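You operate a simulated robot arm through the tools that you are given. There is no shell and no other tool.

You are at the controls of a simulated robot arm. One attempt, no reset.

JOB
Press the cord clamp shut on the black plug and lay it in the green tray.
Fine: leave the slide out. Where these are worked on the way, their far stop is far enough and under half their travel is too little: press slide.

Only the result counts: the job must be done as asked and must still hold three seconds after the hand-in. Knocking over, shifting, dropping, spilling or breaking anything else fails it.

ROBOT AND FRAMES
A 7-joint arm with a three-finger gripper, fixed in place. Base frame: the origin is on the floor under the middle of its stand, x ahead of it, y to its left, z up; the work surface is at about z = 0.82. Lengths are in m, angles in rad, forces in N, time in s.
It reaches about 1.342 m from its shoulder. Its first joint turns from -2.897 to 2.897 rad. Payload 2.69 kg.
The TCP is the grasp point between the finger pads, 0.03 m short of the fingertips. In the tool frame z runs along the fingers and y along their closing line. The gripper opens to 0.128 m; its body begins 0.117 m behind the TCP.
Orientation is that of the tool frame in the base frame, as a unit quaternion [w, x, y, z]. With the fingers straight down and closing along the base's y, the tool's x points along the base's -x, its y along +y and its z along -z.

CONTROLS
- The arm moves only by the tool move_arm. Its argument "steps" is one flat list of numbers, 7 for each row, row after row: the shift along the base's x, y, z in m, then the turn, a rotation vector about the base's x, y, z in rad, then the opening in per cent of the stroke, from 0 (shut) to 100 (fully open). In form: [x, y, z, rx, ry, rz, fingers, x, y, z, rx, ry, rz, fingers, ...]. A call has 1 to 20 rows; each row is the pose to reach, as a shift and turn from the pose commanded when the call began. A row lasts 0.2 s, in which the tool goes at most 0.05 m and 0.15 rad; a call with a longer step from one row to the next is refused whole, and so is a gripper value outside its range. A pose out of reach is approached as far as the arm can. The call stops where the force on the tool passes 90 N (or 10 N more than at its start, if that is more) or the arm is blocked; 0.2 s more then pass. Each finger travels about 0.127 m/s and halts on what it meets, pressing with about 40 N; the grip force reading is that of the motor and also rises with nothing between the fingers. The clock runs only during rows and for 0.2 s after the last one: add rows that repeat a pose to give the fingers time. It gives the time, the measured TCP pose, the force on the tool (base axes), the opening and the grip force at its end, in the units of the frame above (readings bear some noise), with the torque about the TCP (base axes, N m) and any sound that the robot's microphone picked up, and new pictures: "pictures" is both (left out), scene, wrist or none.
- Cameras (640 x 400 px; columns grow to the right, rows downward): "scene" is fixed at [0.0509, 0.5001, 1.5656]; the picture's right is [-0.59, -0.81, 0.00], its down [-0.49, 0.36, -0.80] and it looks along [0.64, -0.47, -0.60] (base axes); focal length 334 px, centre (320, 200). "wrist" rides on the gripper at [0.058, 0.054, -0.131] in the tool frame; the picture's right is [-0.68, 0.74, 0.00], its down [-0.62, -0.57, -0.55] and it looks along [-0.40, -0.37, 0.84] (tool axes); focal length 234 px, centre (320, 200). There is no depth. A picture from a camera that has moved, and an enlarged one, comes with that camera's place and axes in the base frame and with its lens.
- move_column(by): moves the trunk up (or, below 0, down) by that many m; the arm rides with it, the base frame stays. It gives what a move gives, with no picture.
- close_up(camera, box): a new picture of the part [left, top, right, bottom] of that camera's present view, enlarged. No time passes.
- finish_job(): hands the job in; it is judged then, once.

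Nothing tells you positions but the pictures and the camera data. Unless the task says otherwise, let go and move clear before handing in.

The tools are called after ">>>" as name(argument=value, ...) on one line, values as JSON. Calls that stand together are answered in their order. move_arm: Moves the arm, as the interface text tells. Its arguments: {"type":"object","properties":{"steps":{"type":"array"},"pictures":{"type":"string","enum":["both","scene","wrist","none"]}},"required":["steps"]} The other tools are called the same way: move_column (by) moves the trunk up or down; close_up (camera, box) takes an enlarged picture of a part of a camera's view; finish_job () hands the job in.

At the start:

```text
clock: 0.0
ee_pos: [0.6383, 0.2586, 1.2477]
orientation: [0.0, -0.001, 1.0, 0.001]
contact_force: [-0.4, 0.0, -0.2]
moment: [0.03, -0.01, 0.04]
grip_width: 0.1281
gripper_force: 0.0
trunk travel left (down, up): [-0.15, 0.2]
```

scene: 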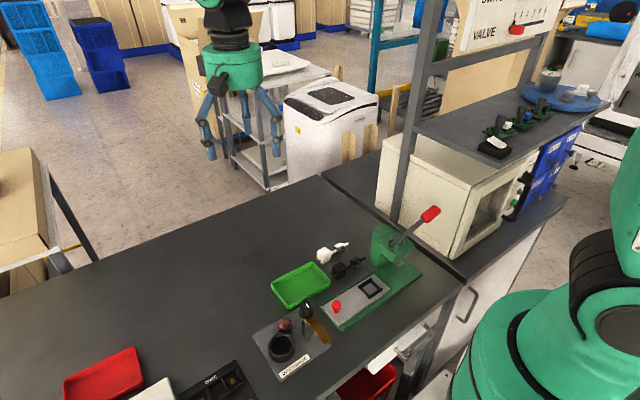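
wrist: 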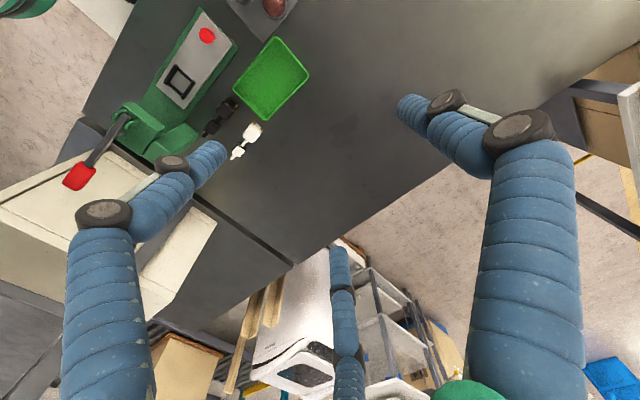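

I see a green lever press with a grey slide (red knob, dark square nest), a black and a white plug lying beside it, and a green tray. I'll take enlarged views before moving to locate everything.

>>> close_up(camera="scene", box=[240, 190, 480, 340])

>>> close_up(camera="wrist", box=[50, 0, 330, 175])

>>> close_up(camera="scene", box=[300, 225, 400, 290])

```text
2.67 times, centred on (360, 265) of scene
camera zoom: at [0.0509, 0.5001, 1.5656], right [-0.59, -0.81, 0.0], down [-0.49, 0.36, -0.8], along [0.64, -0.47, -0.6], focal length 892 px, centre (213, 27)
```

zoom: 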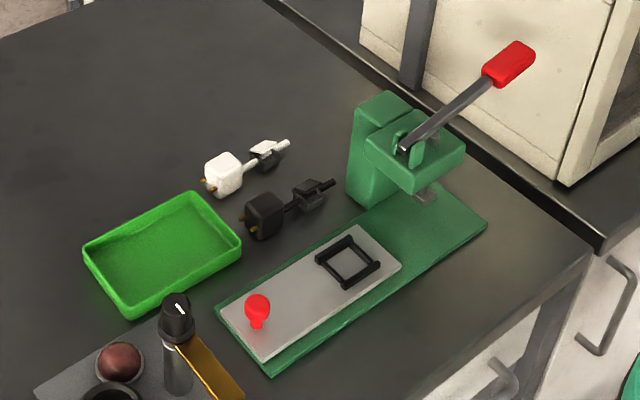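

```text
2.29 times, centred on (190, 88) of wrist
camera zoom: at [0.5802, 0.3119, 1.3792], right [0.68, 0.74, 0.0], down [0.62, -0.57, 0.55], along [0.4, -0.37, -0.84], focal length 535 px, centre (617, 457)
```

zoom: 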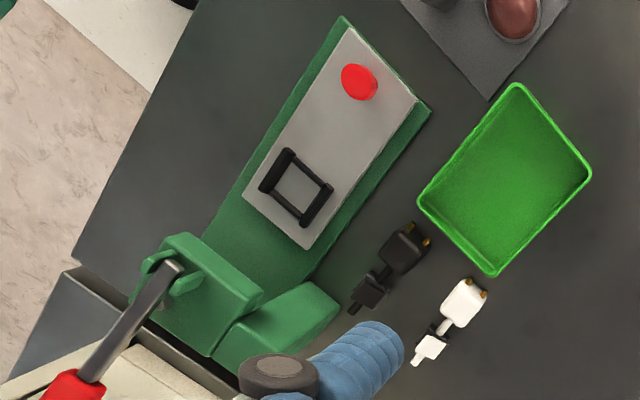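

```text
6.15 times, centred on (350, 258) of scene
camera zoom: at [0.0509, 0.5001, 1.5656], right [-0.59, -0.81, 0.0], down [-0.49, 0.36, -0.8], along [0.64, -0.47, -0.6], focal length 2058 px, centre (135, -154)
```

zoom: 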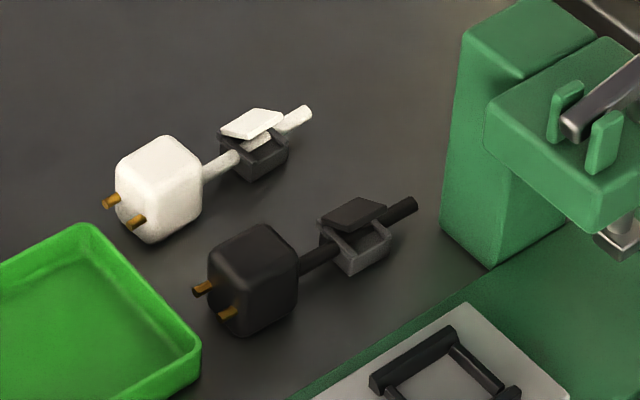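

I have rough positions: the black plug lies along y near (0.53, 0.08), with its open clamp on the cord side near (0.53, 0.017). The slide nest is near (0.43, 0.055). Next I'll look more closely at the nest and ram.

>>> close_up(camera="scene", box=[345, 265, 395, 300])

>>> close_up(camera="scene", box=[360, 195, 450, 280])

>>> close_up(camera="wrist", box=[140, 50, 270, 170])

>>> close_up(camera="scene", box=[320, 240, 370, 285])

```text
11.43 times, centred on (370, 282) of scene
camera zoom: at [0.0509, 0.5001, 1.5656], right [-0.59, -0.81, 0.0], down [-0.49, 0.36, -0.8], along [0.64, -0.47, -0.6], focal length 3821 px, centre (-251, -743)
```

zoom: 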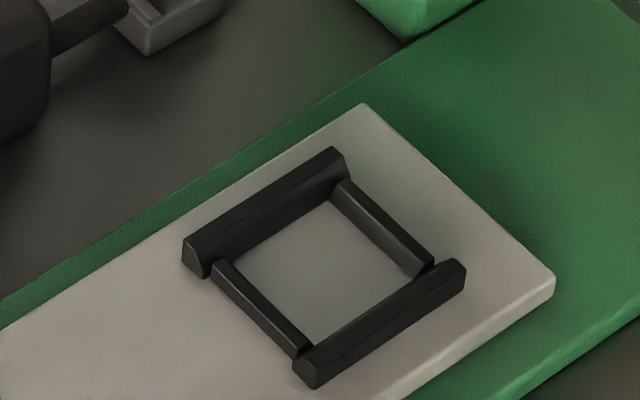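

```text
4.71 times, centred on (405, 238) of scene
camera zoom: at [0.0509, 0.5001, 1.5656], right [-0.59, -0.81, 0.0], down [-0.49, 0.36, -0.8], along [0.64, -0.47, -0.6], focal length 1574 px, centre (-80, 24)
```

zoom: 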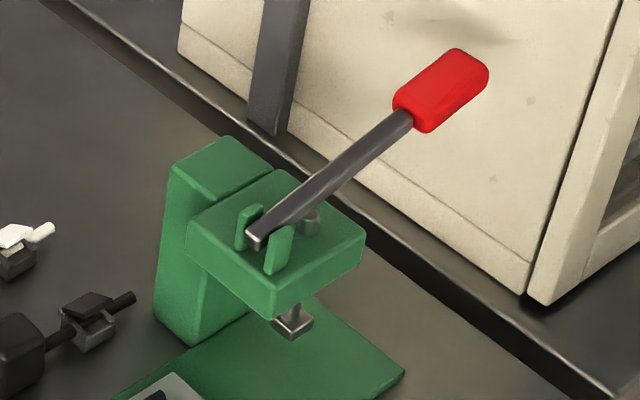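

```text
3.33 times, centred on (205, 110) of wrist
camera zoom: at [0.5802, 0.3119, 1.3792], right [0.68, 0.74, 0.0], down [0.62, -0.57, 0.55], along [0.4, -0.37, -0.84], focal length 781 px, centre (703, 500)
```

zoom: 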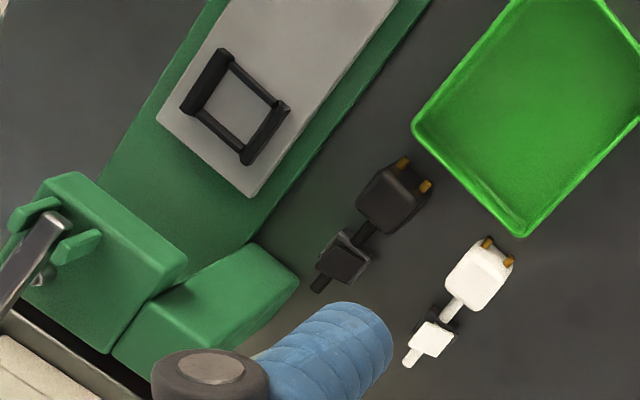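

```text
8.89 times, centred on (345, 262) of scene
camera zoom: at [0.0509, 0.5001, 1.5656], right [-0.59, -0.81, 0.0], down [-0.49, 0.36, -0.8], along [0.64, -0.47, -0.6], focal length 2972 px, centre (98, -356)
```

zoom: 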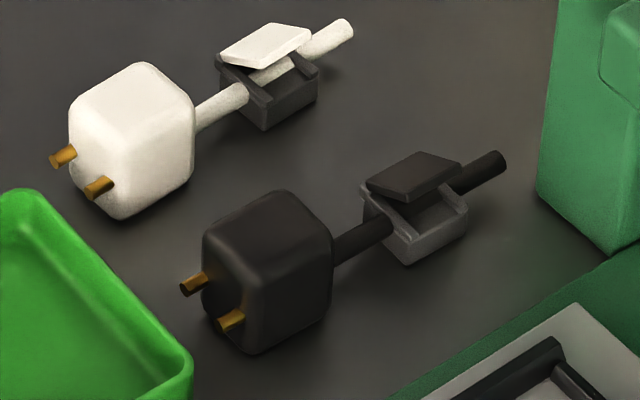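

The clamp, about 25 mm with its lid ajar, should sit in the nest with the cord over the low bars and the plug body towards +y. Before approaching, I'll close the fingers partway in free air to see how the three move.

>>> move_arm(steps=[0, 0, 0, 0, 0, 0, 60, 0, 0, 0, 0, 0, 0, 40, 0, 0, 0, 0, 0, 0, 40, 0, 0, 0, 0, 0, 0, 40], pictures="both")

```text
clock: 1.0
ee_pos: [0.6386, 0.2585, 1.246]
orientation: [0.0, 0.0, 1.0, 0.0]
contact_force: [0.4, 0.0, -0.8]
moment: [0.03, -0.01, -0.02]
grip_width: 0.0514
gripper_force: 0.0
trunk travel left (down, up): [-0.15, 0.2]
camera wrist: at [0.5802, 0.3119, 1.3792], right [0.68, 0.74, 0.0], down [0.62, -0.56, 0.55], along [0.4, -0.37, -0.84], focal length 234 px, centre (320, 200)
```

scene: 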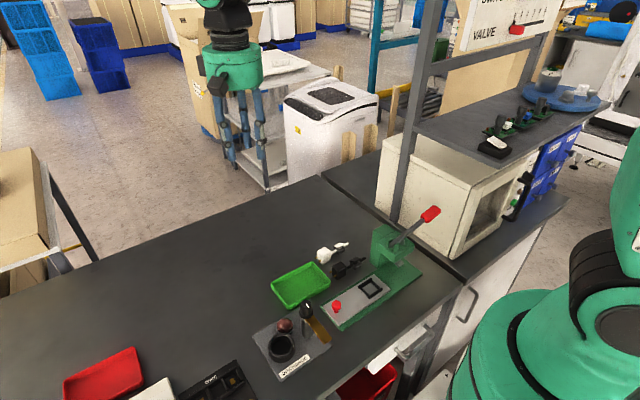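
wrist: 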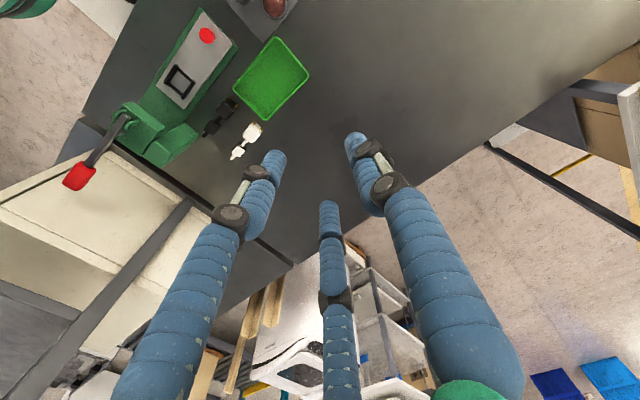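

The fingers close radially at 120° towards the TCP. I'll check their shape at about the body's width (25 %) before planning the grasp.

>>> move_arm(steps=[0, 0, 0, 0, 0, 0, 25, 0, 0, 0, 0, 0, 0, 25, 0, 0, 0, 0, 0, 0, 25], pictures="none")

>>> close_up(camera="wrist", box=[220, 120, 420, 245])

>>> close_up(camera="scene", box=[190, 60, 310, 190])

```text
clock: 1.8
ee_pos: [0.638, 0.2579, 1.2476]
orientation: [0.0, 0.001, 1.0, 0.0]
contact_force: [-0.1, 0.2, 0.8]
moment: [0.0, -0.04, -0.03]
grip_width: 0.0321
gripper_force: 0.1
trunk travel left (down, up): [-0.15, 0.2]
```

```text
3.20 times, centred on (320, 182) of wrist
camera zoom: at [0.5802, 0.3119, 1.3792], right [0.68, 0.74, 0.0], down [0.62, -0.56, 0.55], along [0.4, -0.37, -0.84], focal length 749 px, centre (320, 256)
```

zoom: 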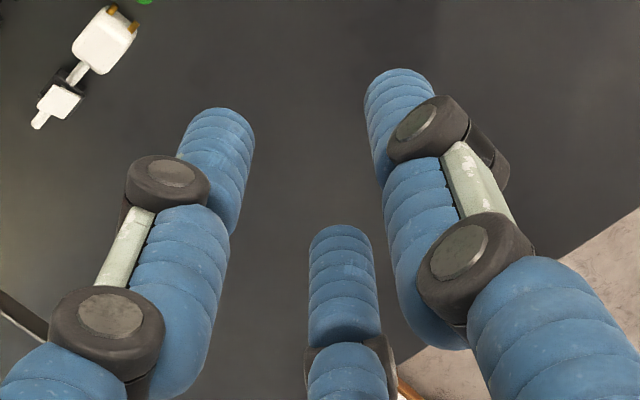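

```text
3.08 times, centred on (250, 125) of scene
camera zoom: at [0.0509, 0.5001, 1.5656], right [-0.59, -0.81, 0.0], down [-0.49, 0.36, -0.8], along [0.64, -0.47, -0.6], focal length 1029 px, centre (535, 431)
```

zoom: 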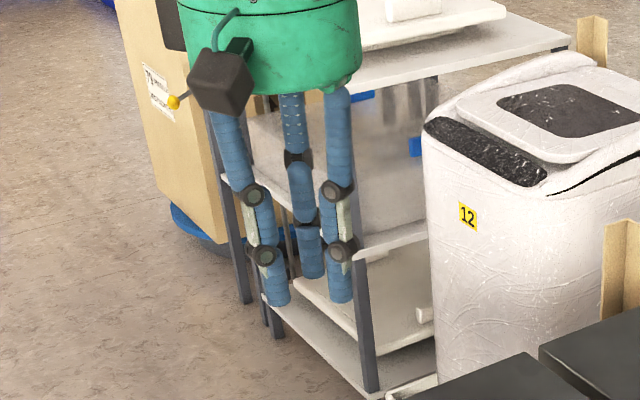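

Next I'll open the fingers and bring the wrist camera nearer the press and plugs to measure them.

>>> move_arm(steps=[-0.02, -0.035, -0.02, 0, 0, 0, 60, -0.04, -0.07, -0.04, 0, 0, 0, 100, -0.06, -0.105, -0.06, 0, 0, 0, 100, -0.08, -0.14, -0.08, 0, 0, 0, 100, -0.1, -0.17, -0.11, 0, 0, 0, 100, -0.108, -0.19, -0.15, 0, 0, 0, 100, -0.108, -0.19, -0.19, 0, 0, 0, 100, -0.108, -0.19, -0.21, 0, 0, 0, 100], pictures="both")

```text
clock: 3.6
ee_pos: [0.5317, 0.0687, 1.0376]
orientation: [0.0, 0.0, 1.0, 0.0]
contact_force: [-0.1, 0.4, 0.6]
moment: [0.04, 0.03, -0.01]
grip_width: 0.1279
gripper_force: 0.1
trunk travel left (down, up): [-0.15, 0.2]
camera wrist: at [0.4736, 0.1226, 1.1693], right [0.68, 0.74, 0.0], down [0.62, -0.56, 0.55], along [0.4, -0.37, -0.84], focal length 234 px, centre (320, 200)
```

scene: 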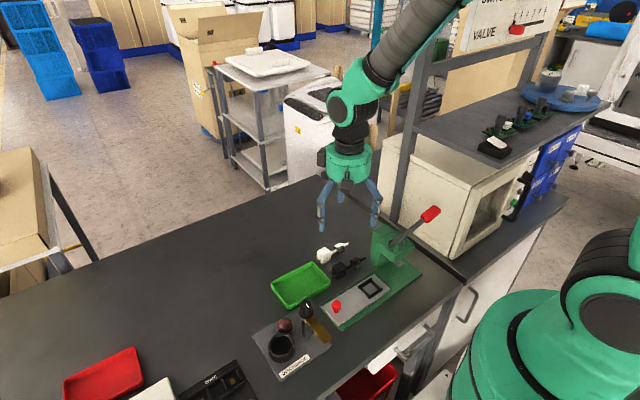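
wrist: 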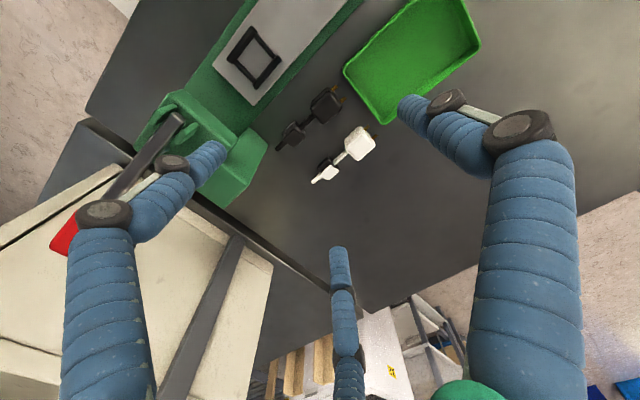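

>>> close_up(camera="wrist", box=[265, 75, 385, 150])

>>> close_up(camera="wrist", box=[200, 0, 360, 100])

>>> close_up(camera="wrist", box=[30, 80, 280, 270])

```text
5.33 times, centred on (325, 112) of wrist
camera zoom: at [0.4736, 0.1226, 1.1693], right [0.68, 0.74, 0.0], down [0.62, -0.56, 0.55], along [0.4, -0.37, -0.84], focal length 1249 px, centre (293, 667)
```

zoom: 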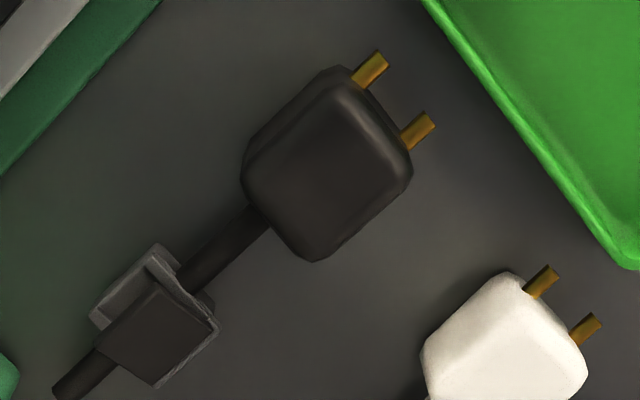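

```text
4.00 times, centred on (280, 50) of wrist
camera zoom: at [0.4736, 0.1226, 1.1693], right [0.68, 0.74, 0.0], down [0.62, -0.56, 0.55], along [0.4, -0.37, -0.84], focal length 937 px, centre (480, 800)
```

zoom: 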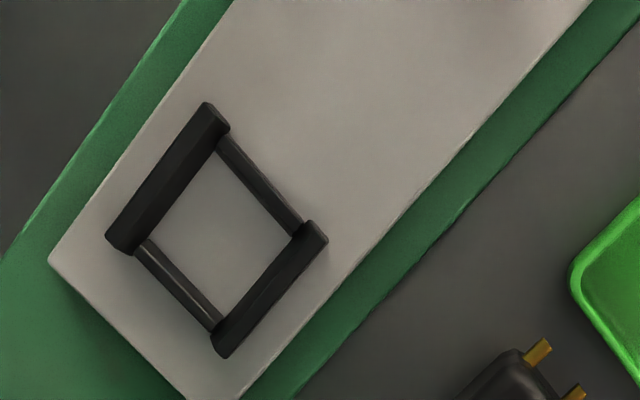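

```text
2.11 times, centred on (155, 175) of wrist
camera zoom: at [0.4736, 0.1226, 1.1693], right [0.68, 0.74, 0.0], down [0.62, -0.56, 0.55], along [0.4, -0.37, -0.84], focal length 493 px, centre (667, 253)
```

zoom: 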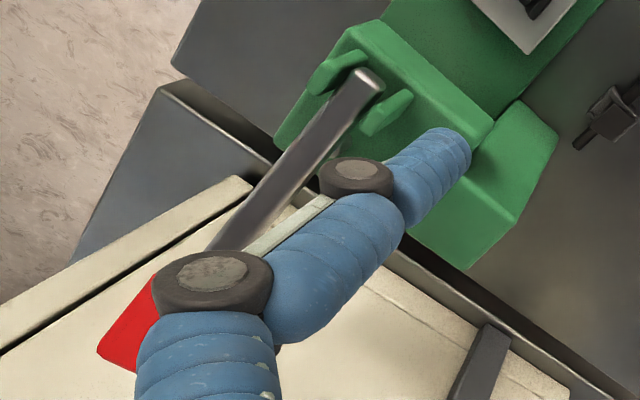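

Triangulating from both cameras, and taking the table at z≈0.823:
- **Black plug body:** centre (0.528, 0.085), top at about 0.857. The prongs are at z≈0.84 and point towards +y.
- **Clamp:** centre (0.526, 0.025).
- **Nest:** centre (0.4315, 0.0575).

I'll turn the hand −90° so the camera faces away from the press and no finger closes on the cord.

>>> move_arm(steps=[0, 0, 0, 0, 0, -0.143, 80, 0, 0, 0, 0, 0, -0.286, 60, 0, 0, 0, 0, 0, -0.429, 45, 0, 0, 0, 0, 0, -0.572, 45, 0, 0, 0, 0, 0, -0.715, 45, 0, 0, 0, 0, 0, -0.858, 45, 0, 0, 0, 0, 0, -1.001, 45, 0, 0, 0, 0, 0, -1.144, 45, 0, 0, 0, 0, 0, -1.287, 45, 0, 0, 0, 0, 0, -1.43, 45, 0, 0, 0, 0, 0, -1.5708, 45, 0, 0, 0, 0, 0, -1.5708, 45], pictures="both")

```text
clock: 6.2
ee_pos: [0.5307, 0.0675, 1.0372]
orientation: [0.0, 0.707, 0.707, 0.001]
contact_force: [0.5, 0.3, 0.0]
moment: [-0.01, 0.03, 0.01]
grip_width: 0.0576
gripper_force: 0.0
trunk travel left (down, up): [-0.15, 0.2]
camera wrist: at [0.5846, 0.1264, 1.1693], right [0.74, -0.68, 0.0], down [-0.57, -0.62, 0.55], along [-0.37, -0.4, -0.84], focal length 234 px, centre (320, 200)
```

scene: 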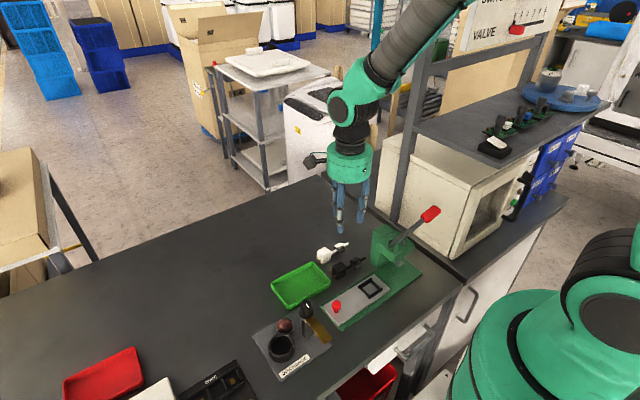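
wrist: 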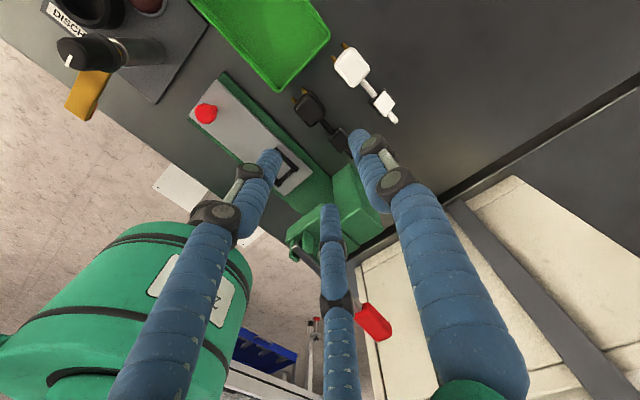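

>>> close_up(camera="wrist", box=[280, 30, 400, 160])

>>> close_up(camera="wrist", box=[180, 60, 340, 200])

>>> close_up(camera="scene", box=[300, 130, 460, 300])

```text
3.08 times, centred on (340, 95) of wrist
camera zoom: at [0.5846, 0.1264, 1.1693], right [0.74, -0.68, 0.0], down [-0.57, -0.62, 0.55], along [-0.37, -0.4, -0.84], focal length 720 px, centre (258, 523)
```

zoom: 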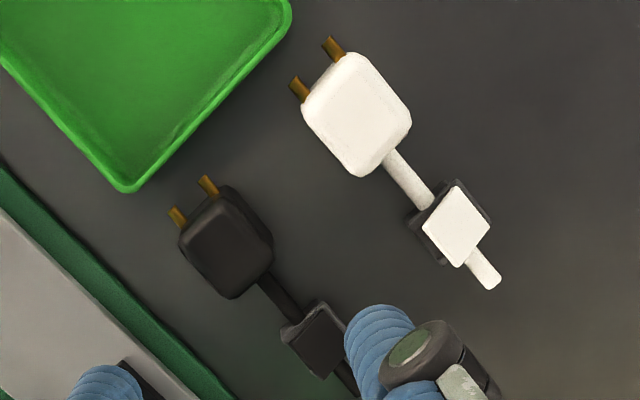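

```text
2.86 times, centred on (260, 130) of wrist
camera zoom: at [0.5846, 0.1264, 1.1693], right [0.74, -0.68, 0.0], down [-0.57, -0.62, 0.55], along [-0.37, -0.4, -0.84], focal length 669 px, centre (491, 400)
```

zoom: 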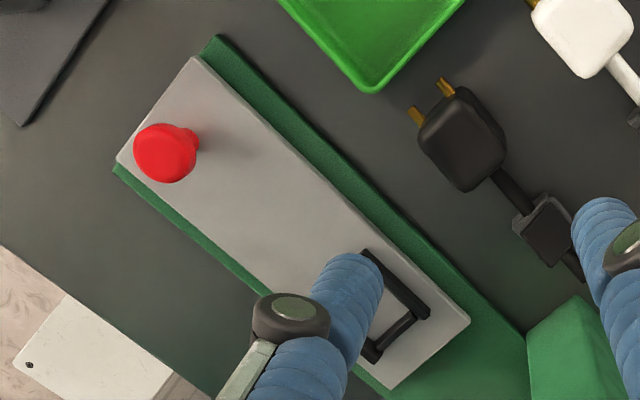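

```text
2.35 times, centred on (380, 215) of scene
camera zoom: at [0.0509, 0.5001, 1.5656], right [-0.59, -0.81, 0.0], down [-0.49, 0.36, -0.8], along [0.64, -0.47, -0.6], focal length 787 px, centre (179, 165)
```

zoom: 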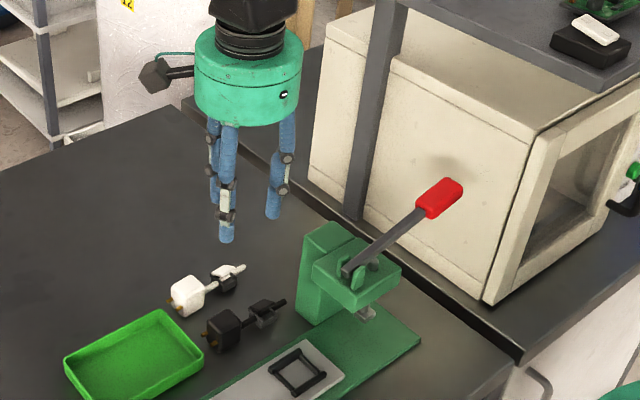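

The new view agrees with my estimates: slide top at about 0.835, nest at about (0.4305, 0.057). I'll descend to hover over the plug body with the fingers partly open and check alignment.

>>> move_arm(steps=[-0.0024, 0.008, -0.03, 0, 0, 0, 44, -0.0048, 0.0162, -0.065, 0, 0, 0, 44, -0.0048, 0.0162, -0.1, 0, 0, 0, 44, -0.0048, 0.0162, -0.117, 0, 0, 0, 44, -0.0048, 0.0162, -0.117, 0, 0, 0, 44], pictures="both")

>>> close_up(camera="wrist", box=[220, 80, 420, 240])

>>> close_up(camera="scene", box=[290, 190, 410, 300])

```text
clock: 7.4
ee_pos: [0.5252, 0.083, 0.9195]
orientation: [-0.001, 0.707, 0.707, 0.001]
contact_force: [0.4, 0.4, 0.1]
moment: [0.02, 0.03, -0.02]
grip_width: 0.0564
gripper_force: 0.2
trunk travel left (down, up): [-0.15, 0.2]
camera wrist: at [0.5801, 0.1422, 1.0513], right [0.74, -0.68, 0.0], down [-0.56, -0.62, 0.55], along [-0.37, -0.4, -0.84], focal length 234 px, centre (320, 200)
```

scene: 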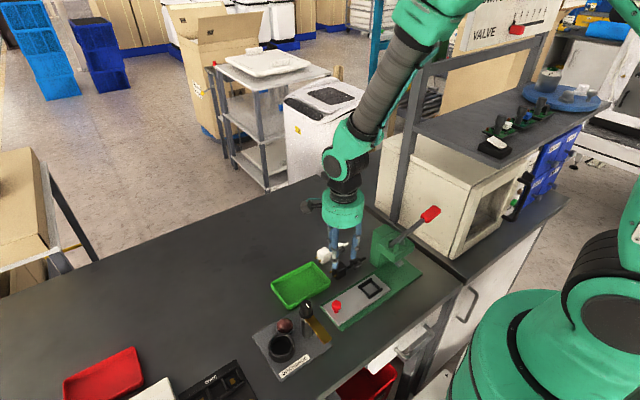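
wrist: 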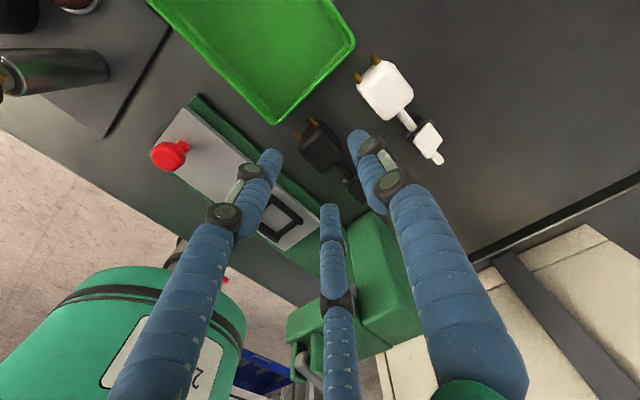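

```text
2.50 times, centred on (320, 160) of wrist
camera zoom: at [0.5801, 0.1422, 1.0513], right [0.74, -0.68, 0.0], down [-0.56, -0.62, 0.55], along [-0.37, -0.4, -0.84], focal length 585 px, centre (320, 300)
```

zoom: 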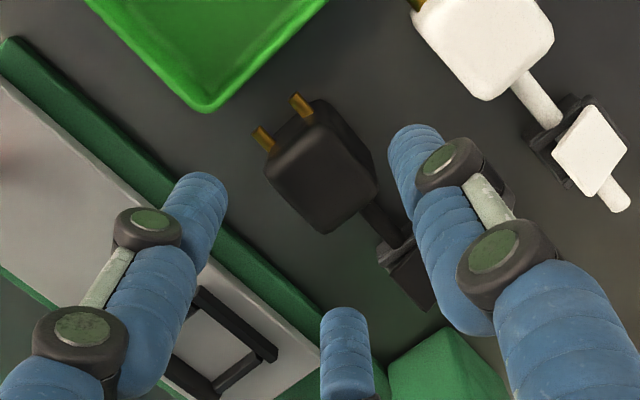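

```text
3.64 times, centred on (350, 245) of scene
camera zoom: at [0.0509, 0.5001, 1.5656], right [-0.59, -0.81, 0.0], down [-0.49, 0.36, -0.8], along [0.64, -0.47, -0.6], focal length 1216 px, centre (211, 36)
```

zoom: 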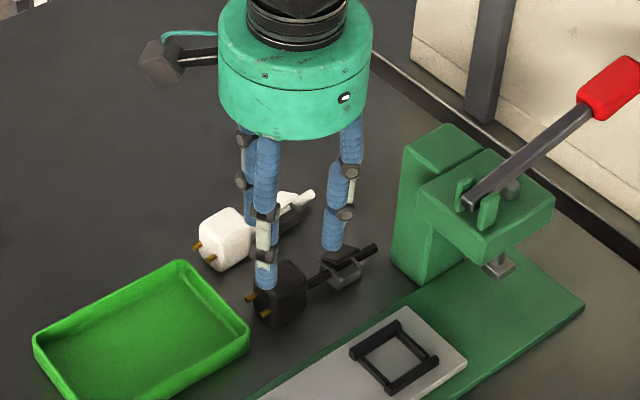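

Alignment looks right: body centre is about (0.528, 0.0845) and the hand is centred on it. I'll lower until the fingertips sit just above prong level, beside the body's upper half.

>>> move_arm(steps=[0, 0, -0.02, 0, 0, 0, 41, 0, 0, -0.036, 0, 0, 0, 41, 0, 0, -0.042, 0, 0, 0, 41, 0, 0, -0.042, 0, 0, 0, 41], pictures="wrist")

>>> close_up(camera="wrist", box=[240, 100, 400, 230])

>>> close_up(camera="scene", box=[310, 230, 380, 290])

```text
clock: 8.4
ee_pos: [0.5264, 0.0825, 0.8777]
orientation: [-0.001, 0.708, 0.707, 0.0]
contact_force: [-0.3, 0.3, 1.1]
moment: [0.01, -0.01, 0.02]
grip_width: 0.0527
gripper_force: 0.1
trunk travel left (down, up): [-0.15, 0.2]
camera wrist: at [0.5795, 0.1421, 1.0103], right [0.74, -0.68, 0.0], down [-0.57, -0.62, 0.55], along [-0.37, -0.4, -0.84], focal length 234 px, centre (320, 200)
```

wrist: 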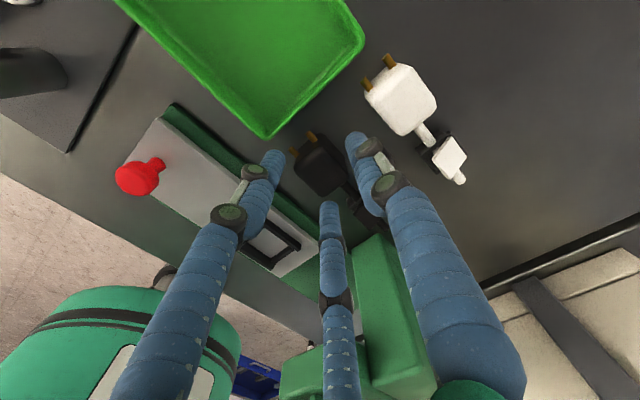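

```text
3.08 times, centred on (320, 165) of wrist
camera zoom: at [0.5795, 0.1421, 1.0103], right [0.74, -0.68, 0.0], down [-0.57, -0.62, 0.55], along [-0.37, -0.4, -0.84], focal length 720 px, centre (320, 308)
```

zoom: 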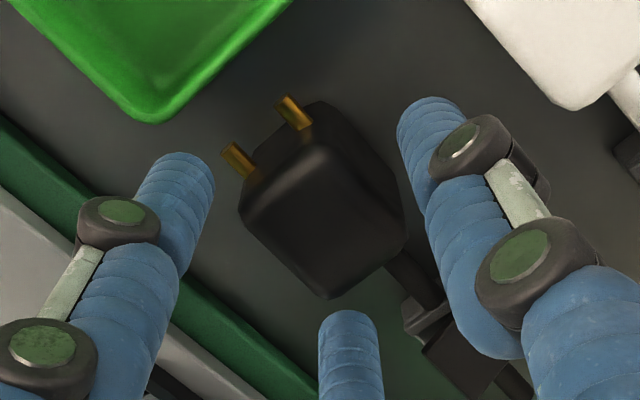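

```text
6.67 times, centred on (345, 260) of scene
camera zoom: at [0.0509, 0.5001, 1.5656], right [-0.59, -0.81, 0.0], down [-0.49, 0.36, -0.8], along [0.64, -0.47, -0.6], focal length 2229 px, centre (153, -200)
```

zoom: 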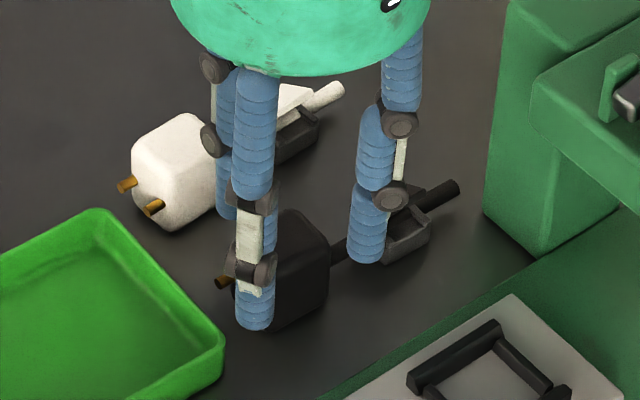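

Tips are beside the body, just above the prongs. I'll drop another 2 mm, close slowly and watch the contact.

>>> move_arm(steps=[0, 0.001, -0.002, 0, 0, 0, 38, 0, 0.001, -0.002, 0, 0, 0, 35, 0, 0.001, -0.002, 0, 0, 0, 32, 0, 0.001, -0.002, 0, 0, 0, 29, 0, 0.001, -0.002, 0, 0, 0, 29], pictures="wrist")

>>> close_up(camera="wrist", box=[240, 100, 400, 230])

>>> close_up(camera="scene", box=[310, 230, 380, 290])

```text
clock: 9.6
ee_pos: [0.5257, 0.0845, 0.8765]
orientation: [0.0, 0.707, 0.707, 0.0]
contact_force: [0.2, -0.7, 0.8]
moment: [0.03, 0.03, 0.01]
grip_width: 0.0427
gripper_force: 4.6
trunk travel left (down, up): [-0.15, 0.2]
camera wrist: at [0.5795, 0.1435, 1.0086], right [0.74, -0.68, 0.0], down [-0.57, -0.62, 0.55], along [-0.37, -0.4, -0.84], focal length 234 px, centre (320, 200)
```

wrist: 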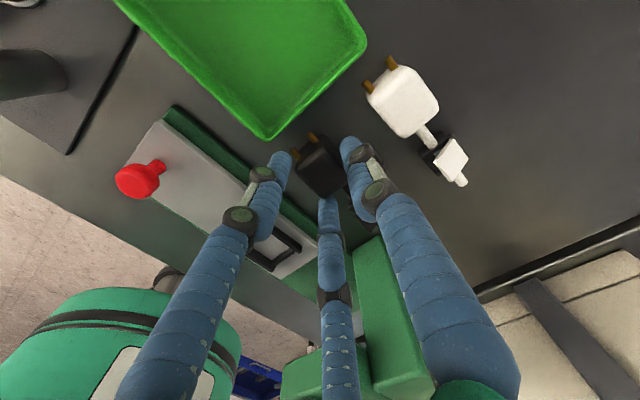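

```text
3.08 times, centred on (320, 165) of wrist
camera zoom: at [0.5795, 0.1435, 1.0086], right [0.74, -0.68, 0.0], down [-0.57, -0.62, 0.55], along [-0.37, -0.4, -0.84], focal length 720 px, centre (320, 308)
```

zoom: 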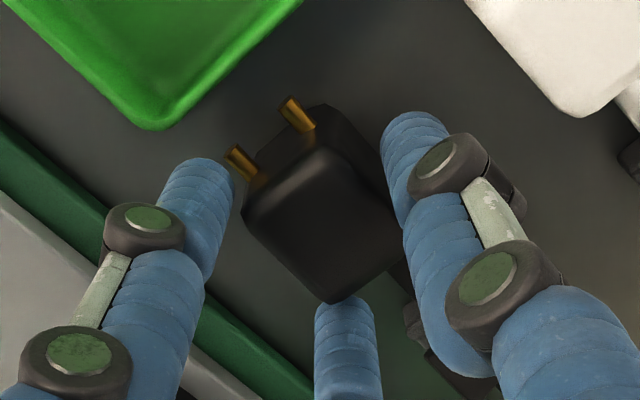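

```text
6.67 times, centred on (345, 260) of scene
camera zoom: at [0.0509, 0.5001, 1.5656], right [-0.59, -0.81, 0.0], down [-0.49, 0.36, -0.8], along [0.64, -0.47, -0.6], focal length 2229 px, centre (153, -200)
```

zoom: 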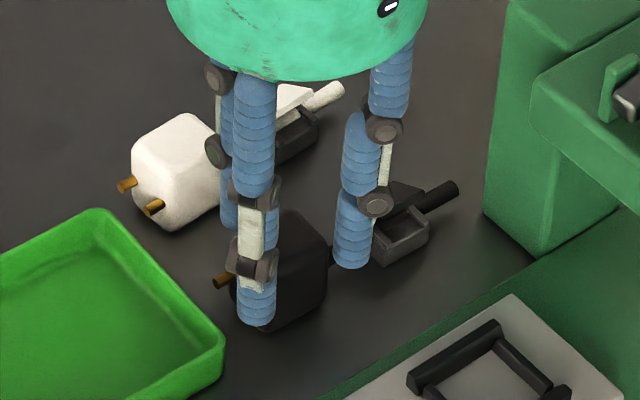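

>>> move_arm(steps=[0, 0, 0, 0, 0, 0, 26, 0, 0, 0, 0, 0, 0, 22, 0, 0, 0, 0, 0, 0, 18, 0, 0, 0, 0, 0, 0, 18], pictures="wrist")

>>> close_up(camera="wrist", box=[240, 100, 400, 230])

>>> close_up(camera="scene", box=[310, 230, 380, 290])

```text
clock: 10.6
ee_pos: [0.526, 0.0851, 0.876]
orientation: [0.0, 0.707, 0.707, 0.0]
contact_force: [-0.6, -0.8, 0.4]
moment: [0.0, -0.01, 0.0]
grip_width: 0.0421
gripper_force: 14.4
trunk travel left (down, up): [-0.15, 0.2]
camera wrist: at [0.5795, 0.1435, 1.0086], right [0.74, -0.68, 0.0], down [-0.57, -0.62, 0.55], along [-0.37, -0.4, -0.84], focal length 234 px, centre (320, 200)
```

wrist: 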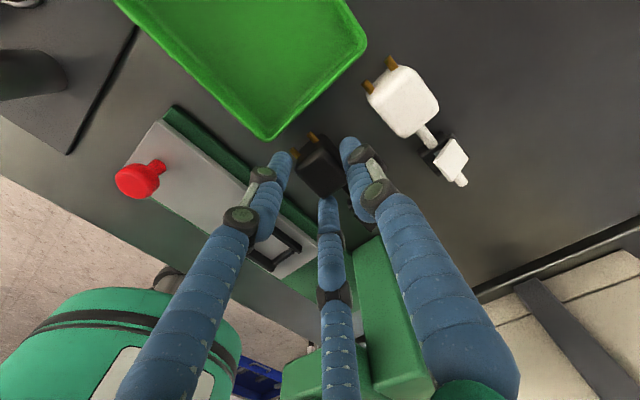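

```text
3.08 times, centred on (320, 165) of wrist
camera zoom: at [0.5795, 0.1435, 1.0086], right [0.74, -0.68, 0.0], down [-0.57, -0.62, 0.55], along [-0.37, -0.4, -0.84], focal length 720 px, centre (320, 308)
```

zoom: 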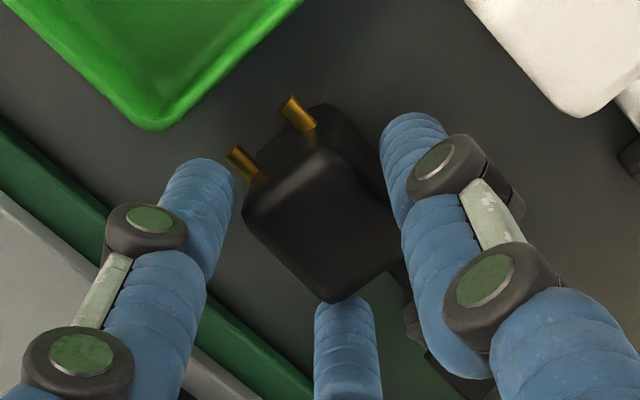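

```text
6.67 times, centred on (345, 260) of scene
camera zoom: at [0.0509, 0.5001, 1.5656], right [-0.59, -0.81, 0.0], down [-0.49, 0.36, -0.8], along [0.64, -0.47, -0.6], focal length 2229 px, centre (153, -200)
```

zoom: 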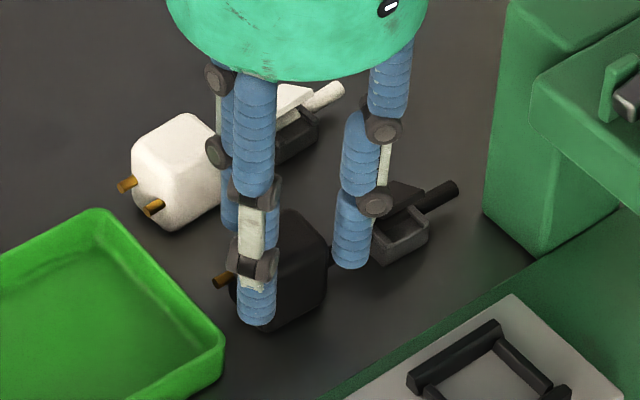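

The body is gripped squarely and hasn't visibly shifted. I'll firm up the grip and lift gently.

>>> move_arm(steps=[0, 0, 0, 0, 0, 0, 12, 0, 0, 0, 0, 0, 0, 5, 0, 0, 0, 0, 0, 0, 5, 0, 0, 0.01, 0, 0, 0, 5, 0, 0, 0.025, 0, 0, 0, 5, 0, 0, 0.04, 0, 0, 0, 5, 0, 0, 0.04, 0, 0, 0, 5], pictures="both")

>>> close_up(camera="wrist", box=[240, 100, 400, 230])

>>> close_up(camera="scene", box=[310, 200, 390, 280])

```text
clock: 12.2
ee_pos: [0.5239, 0.0857, 0.9164]
orientation: [0.0, 0.707, 0.707, 0.0]
contact_force: [-0.5, 0.5, -0.1]
moment: [0.05, -0.04, -0.04]
grip_width: 0.0416
gripper_force: 26.4
trunk travel left (down, up): [-0.15, 0.2]
camera wrist: at [0.5782, 0.144, 1.0482], right [0.74, -0.68, 0.0], down [-0.57, -0.62, 0.55], along [-0.37, -0.4, -0.84], focal length 234 px, centre (320, 200)
```

scene: 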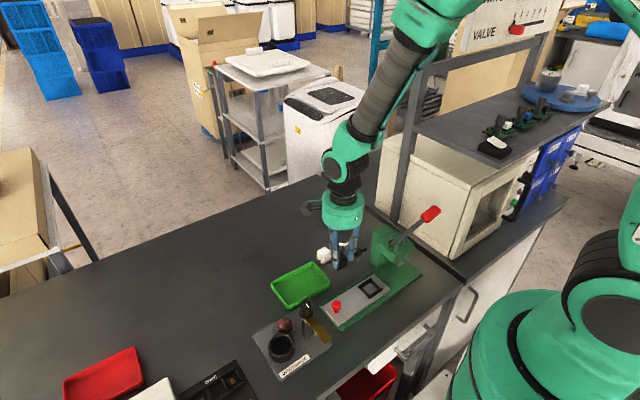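
wrist: 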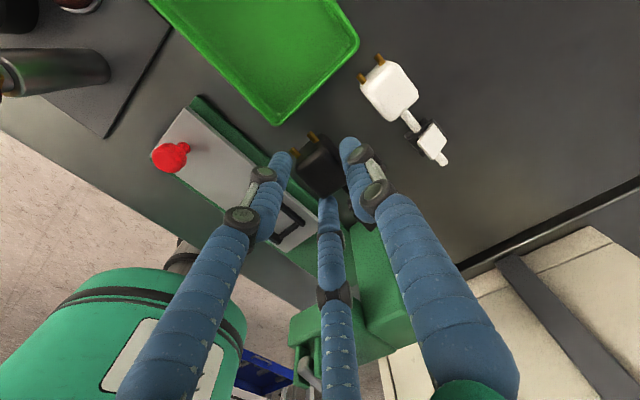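

```text
3.08 times, centred on (320, 165) of wrist
camera zoom: at [0.5782, 0.144, 1.0482], right [0.74, -0.68, 0.0], down [-0.57, -0.62, 0.55], along [-0.37, -0.4, -0.84], focal length 720 px, centre (320, 308)
```

zoom: 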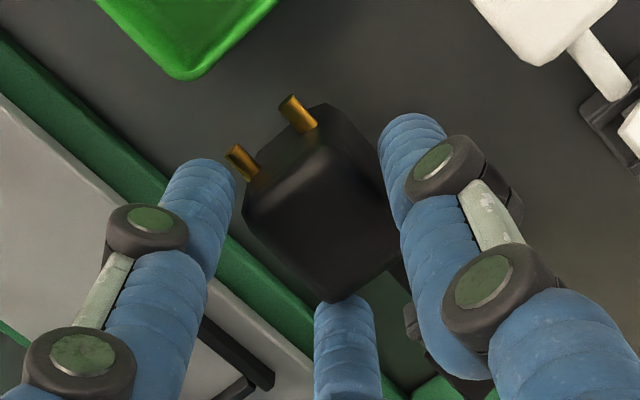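

```text
5.00 times, centred on (350, 240) of scene
camera zoom: at [0.0509, 0.5001, 1.5656], right [-0.59, -0.81, 0.0], down [-0.49, 0.36, -0.8], along [0.64, -0.47, -0.6], focal length 1672 px, centre (170, 0)
```

zoom: 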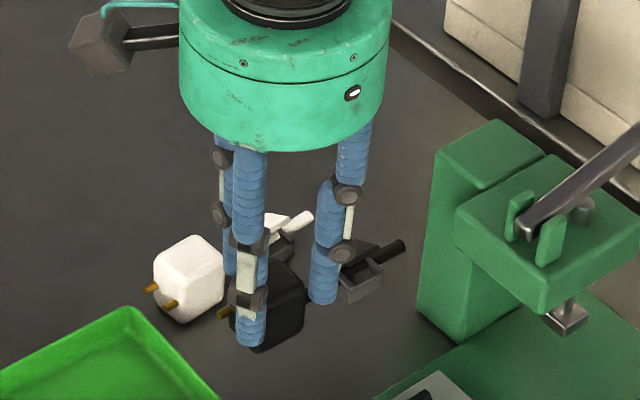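

>>> close_up(camera="scene", box=[335, 225, 385, 265])

>>> close_up(camera="wrist", box=[290, 120, 390, 210])

```text
10.00 times, centred on (360, 245) of scene
camera zoom: at [0.0509, 0.5001, 1.5656], right [-0.59, -0.81, 0.0], down [-0.49, 0.36, -0.8], along [0.64, -0.47, -0.6], focal length 3344 px, centre (-80, -250)
```

zoom: 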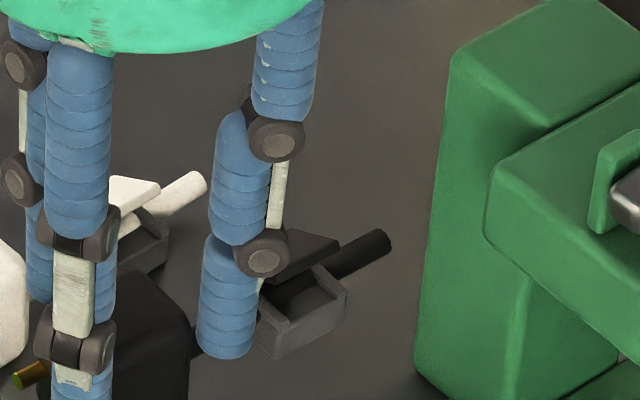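

```text
4.44 times, centred on (340, 165) of wrist
camera zoom: at [0.5782, 0.144, 1.0482], right [0.74, -0.68, 0.0], down [-0.57, -0.62, 0.55], along [-0.37, -0.4, -0.84], focal length 1041 px, centre (231, 356)
```

zoom: 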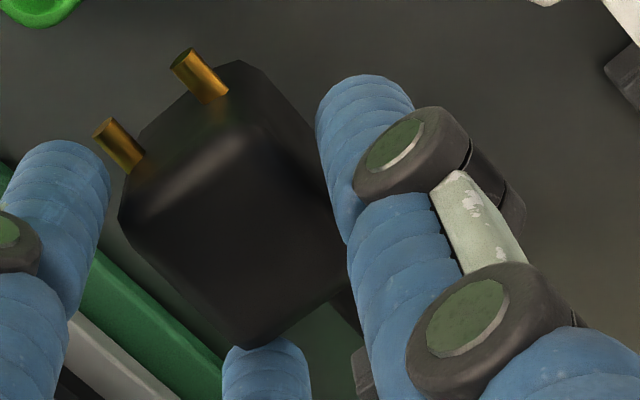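

The plug is up and level, about (0.004, 0) off the TCP. I'll carry it over the slide so the clamp hangs above the nest, then check before lowering.

>>> move_arm(steps=[-0.01, 0.003, 0.01, 0, 0, 0, 5, -0.035, 0.012, 0.012, 0, 0, 0, 5, -0.06, 0.02, 0.012, 0, 0, 0, 5, -0.085, 0.028, 0.012, 0, 0, 0, 5, -0.098, 0.0312, 0.006, 0, 0, 0, 5, -0.098, 0.0312, 0, 0, 0, 0, 5, -0.098, 0.0312, -0.008, 0, 0, 0, 5, -0.098, 0.0312, -0.008, 0, 0, 0, 5], pictures="both")

>>> close_up(camera="scene", box=[325, 240, 405, 310])

>>> close_up(camera="wrist", box=[280, 110, 400, 230])

```text
clock: 14.0
ee_pos: [0.4279, 0.1161, 0.9074]
orientation: [0.0, 0.707, 0.707, 0.0]
contact_force: [-0.2, -0.5, -1.1]
moment: [0.01, 0.0, 0.01]
grip_width: 0.0418
gripper_force: 26.7
trunk travel left (down, up): [-0.15, 0.2]
camera wrist: at [0.4826, 0.1749, 1.0397], right [0.74, -0.68, 0.0], down [-0.57, -0.62, 0.55], along [-0.37, -0.4, -0.84], focal length 234 px, centre (320, 200)
```

scene: 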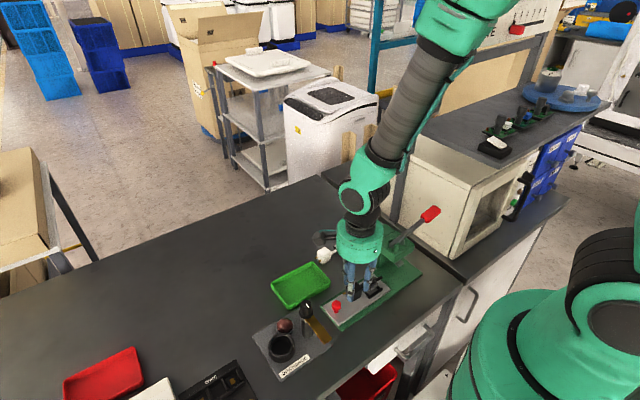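
wrist: 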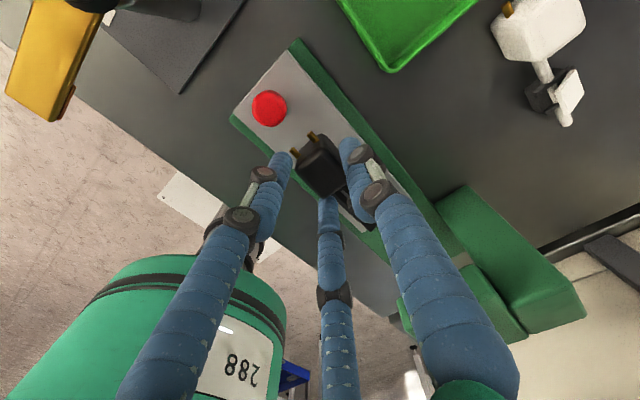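

```text
5.71 times, centred on (365, 275) of scene
camera zoom: at [0.0509, 0.5001, 1.5656], right [-0.59, -0.81, 0.0], down [-0.49, 0.36, -0.8], along [0.64, -0.47, -0.6], focal length 1911 px, centre (63, -229)
```

zoom: 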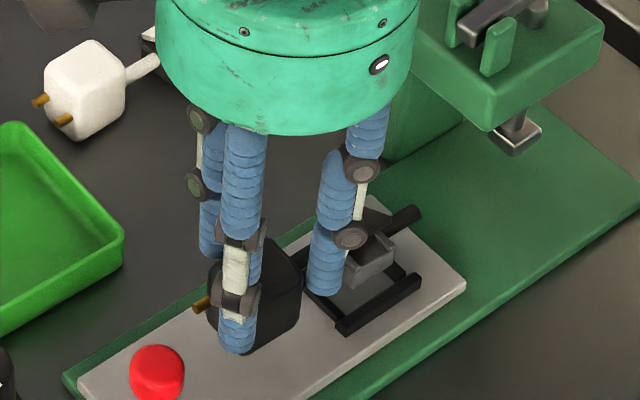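

```text
3.33 times, centred on (340, 170) of wrist
camera zoom: at [0.4826, 0.1749, 1.0397], right [0.74, -0.68, 0.0], down [-0.57, -0.62, 0.55], along [-0.37, -0.4, -0.84], focal length 781 px, centre (253, 300)
```

zoom: 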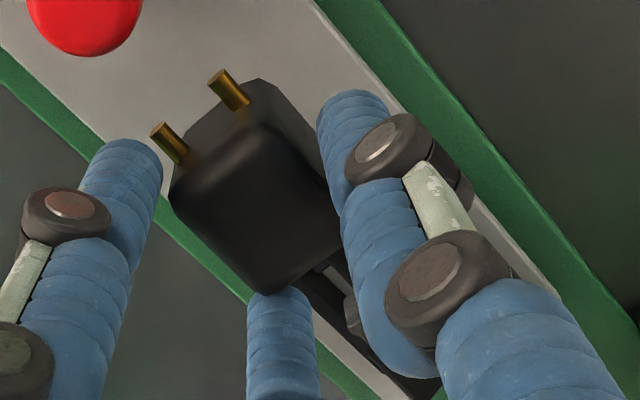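

>>> close_up(camera="scene", box=[355, 255, 405, 295])

```text
10.00 times, centred on (380, 275) of scene
camera zoom: at [0.0509, 0.5001, 1.5656], right [-0.59, -0.81, 0.0], down [-0.49, 0.36, -0.8], along [0.64, -0.47, -0.6], focal length 3344 px, centre (-280, -550)
```

zoom: 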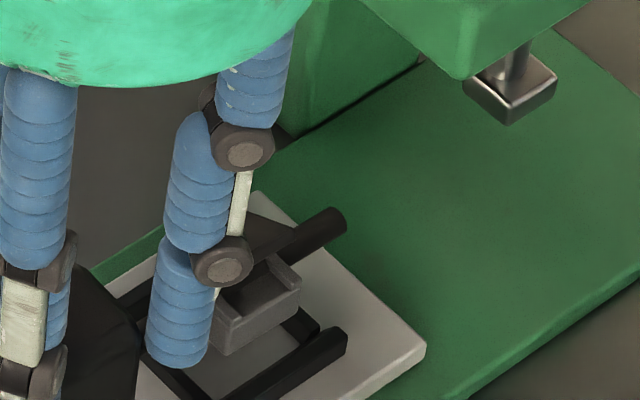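

Scene and wrist measurements agree within about 2 mm that the clamp is over the nest. I'll lower slowly, watching the force.

>>> move_arm(steps=[-0.0005, 0.001, -0.005, 0, 0, 0, 5, -0.0005, 0.001, -0.01, 0, 0, 0, 5, -0.0005, 0.001, -0.014, 0, 0, 0, 5, -0.0005, 0.001, -0.017, 0, 0, 0, 5, -0.0005, 0.001, -0.017, 0, 0, 0, 5], pictures="wrist")

>>> close_up(camera="scene", box=[355, 255, 405, 295])

>>> close_up(camera="scene", box=[325, 240, 405, 310])

```text
clock: 15.2
ee_pos: [0.4271, 0.1165, 0.8923]
orientation: [0.0, 0.707, 0.707, 0.001]
contact_force: [-4.3, 1.0, 24.7]
moment: [-0.13, 0.35, -0.09]
grip_width: 0.0417
gripper_force: 26.1
trunk travel left (down, up): [-0.15, 0.2]
camera wrist: at [0.4812, 0.176, 1.0248], right [0.74, -0.68, 0.0], down [-0.57, -0.62, 0.55], along [-0.37, -0.4, -0.84], focal length 234 px, centre (320, 200)
```

wrist: 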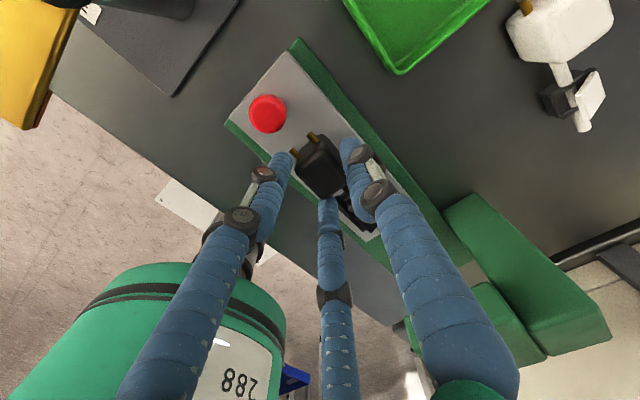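

```text
10.00 times, centred on (380, 275) of scene
camera zoom: at [0.0509, 0.5001, 1.5656], right [-0.59, -0.81, 0.0], down [-0.49, 0.36, -0.8], along [0.64, -0.47, -0.6], focal length 3344 px, centre (-280, -550)
```

zoom: 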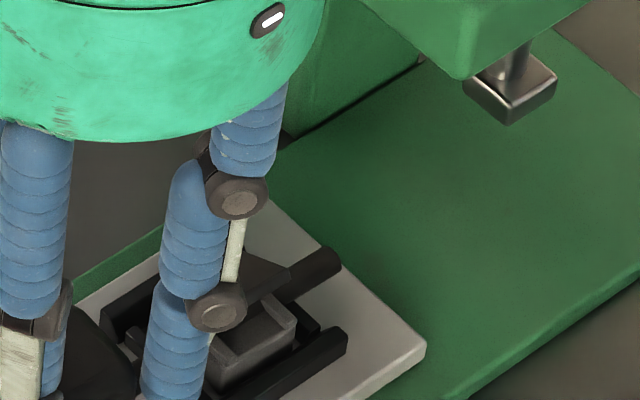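

```text
5.71 times, centred on (365, 275) of scene
camera zoom: at [0.0509, 0.5001, 1.5656], right [-0.59, -0.81, 0.0], down [-0.49, 0.36, -0.8], along [0.64, -0.47, -0.6], focal length 1911 px, centre (63, -229)
```

zoom: 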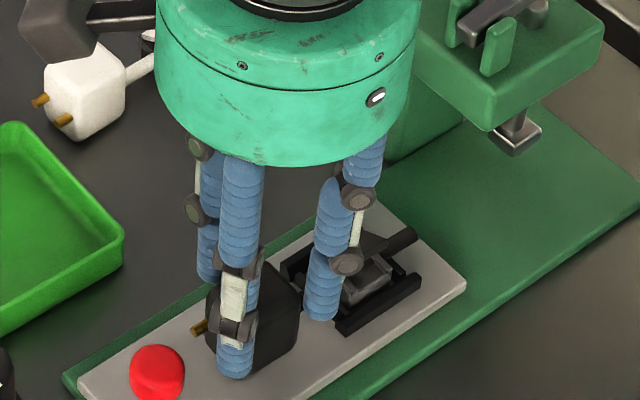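

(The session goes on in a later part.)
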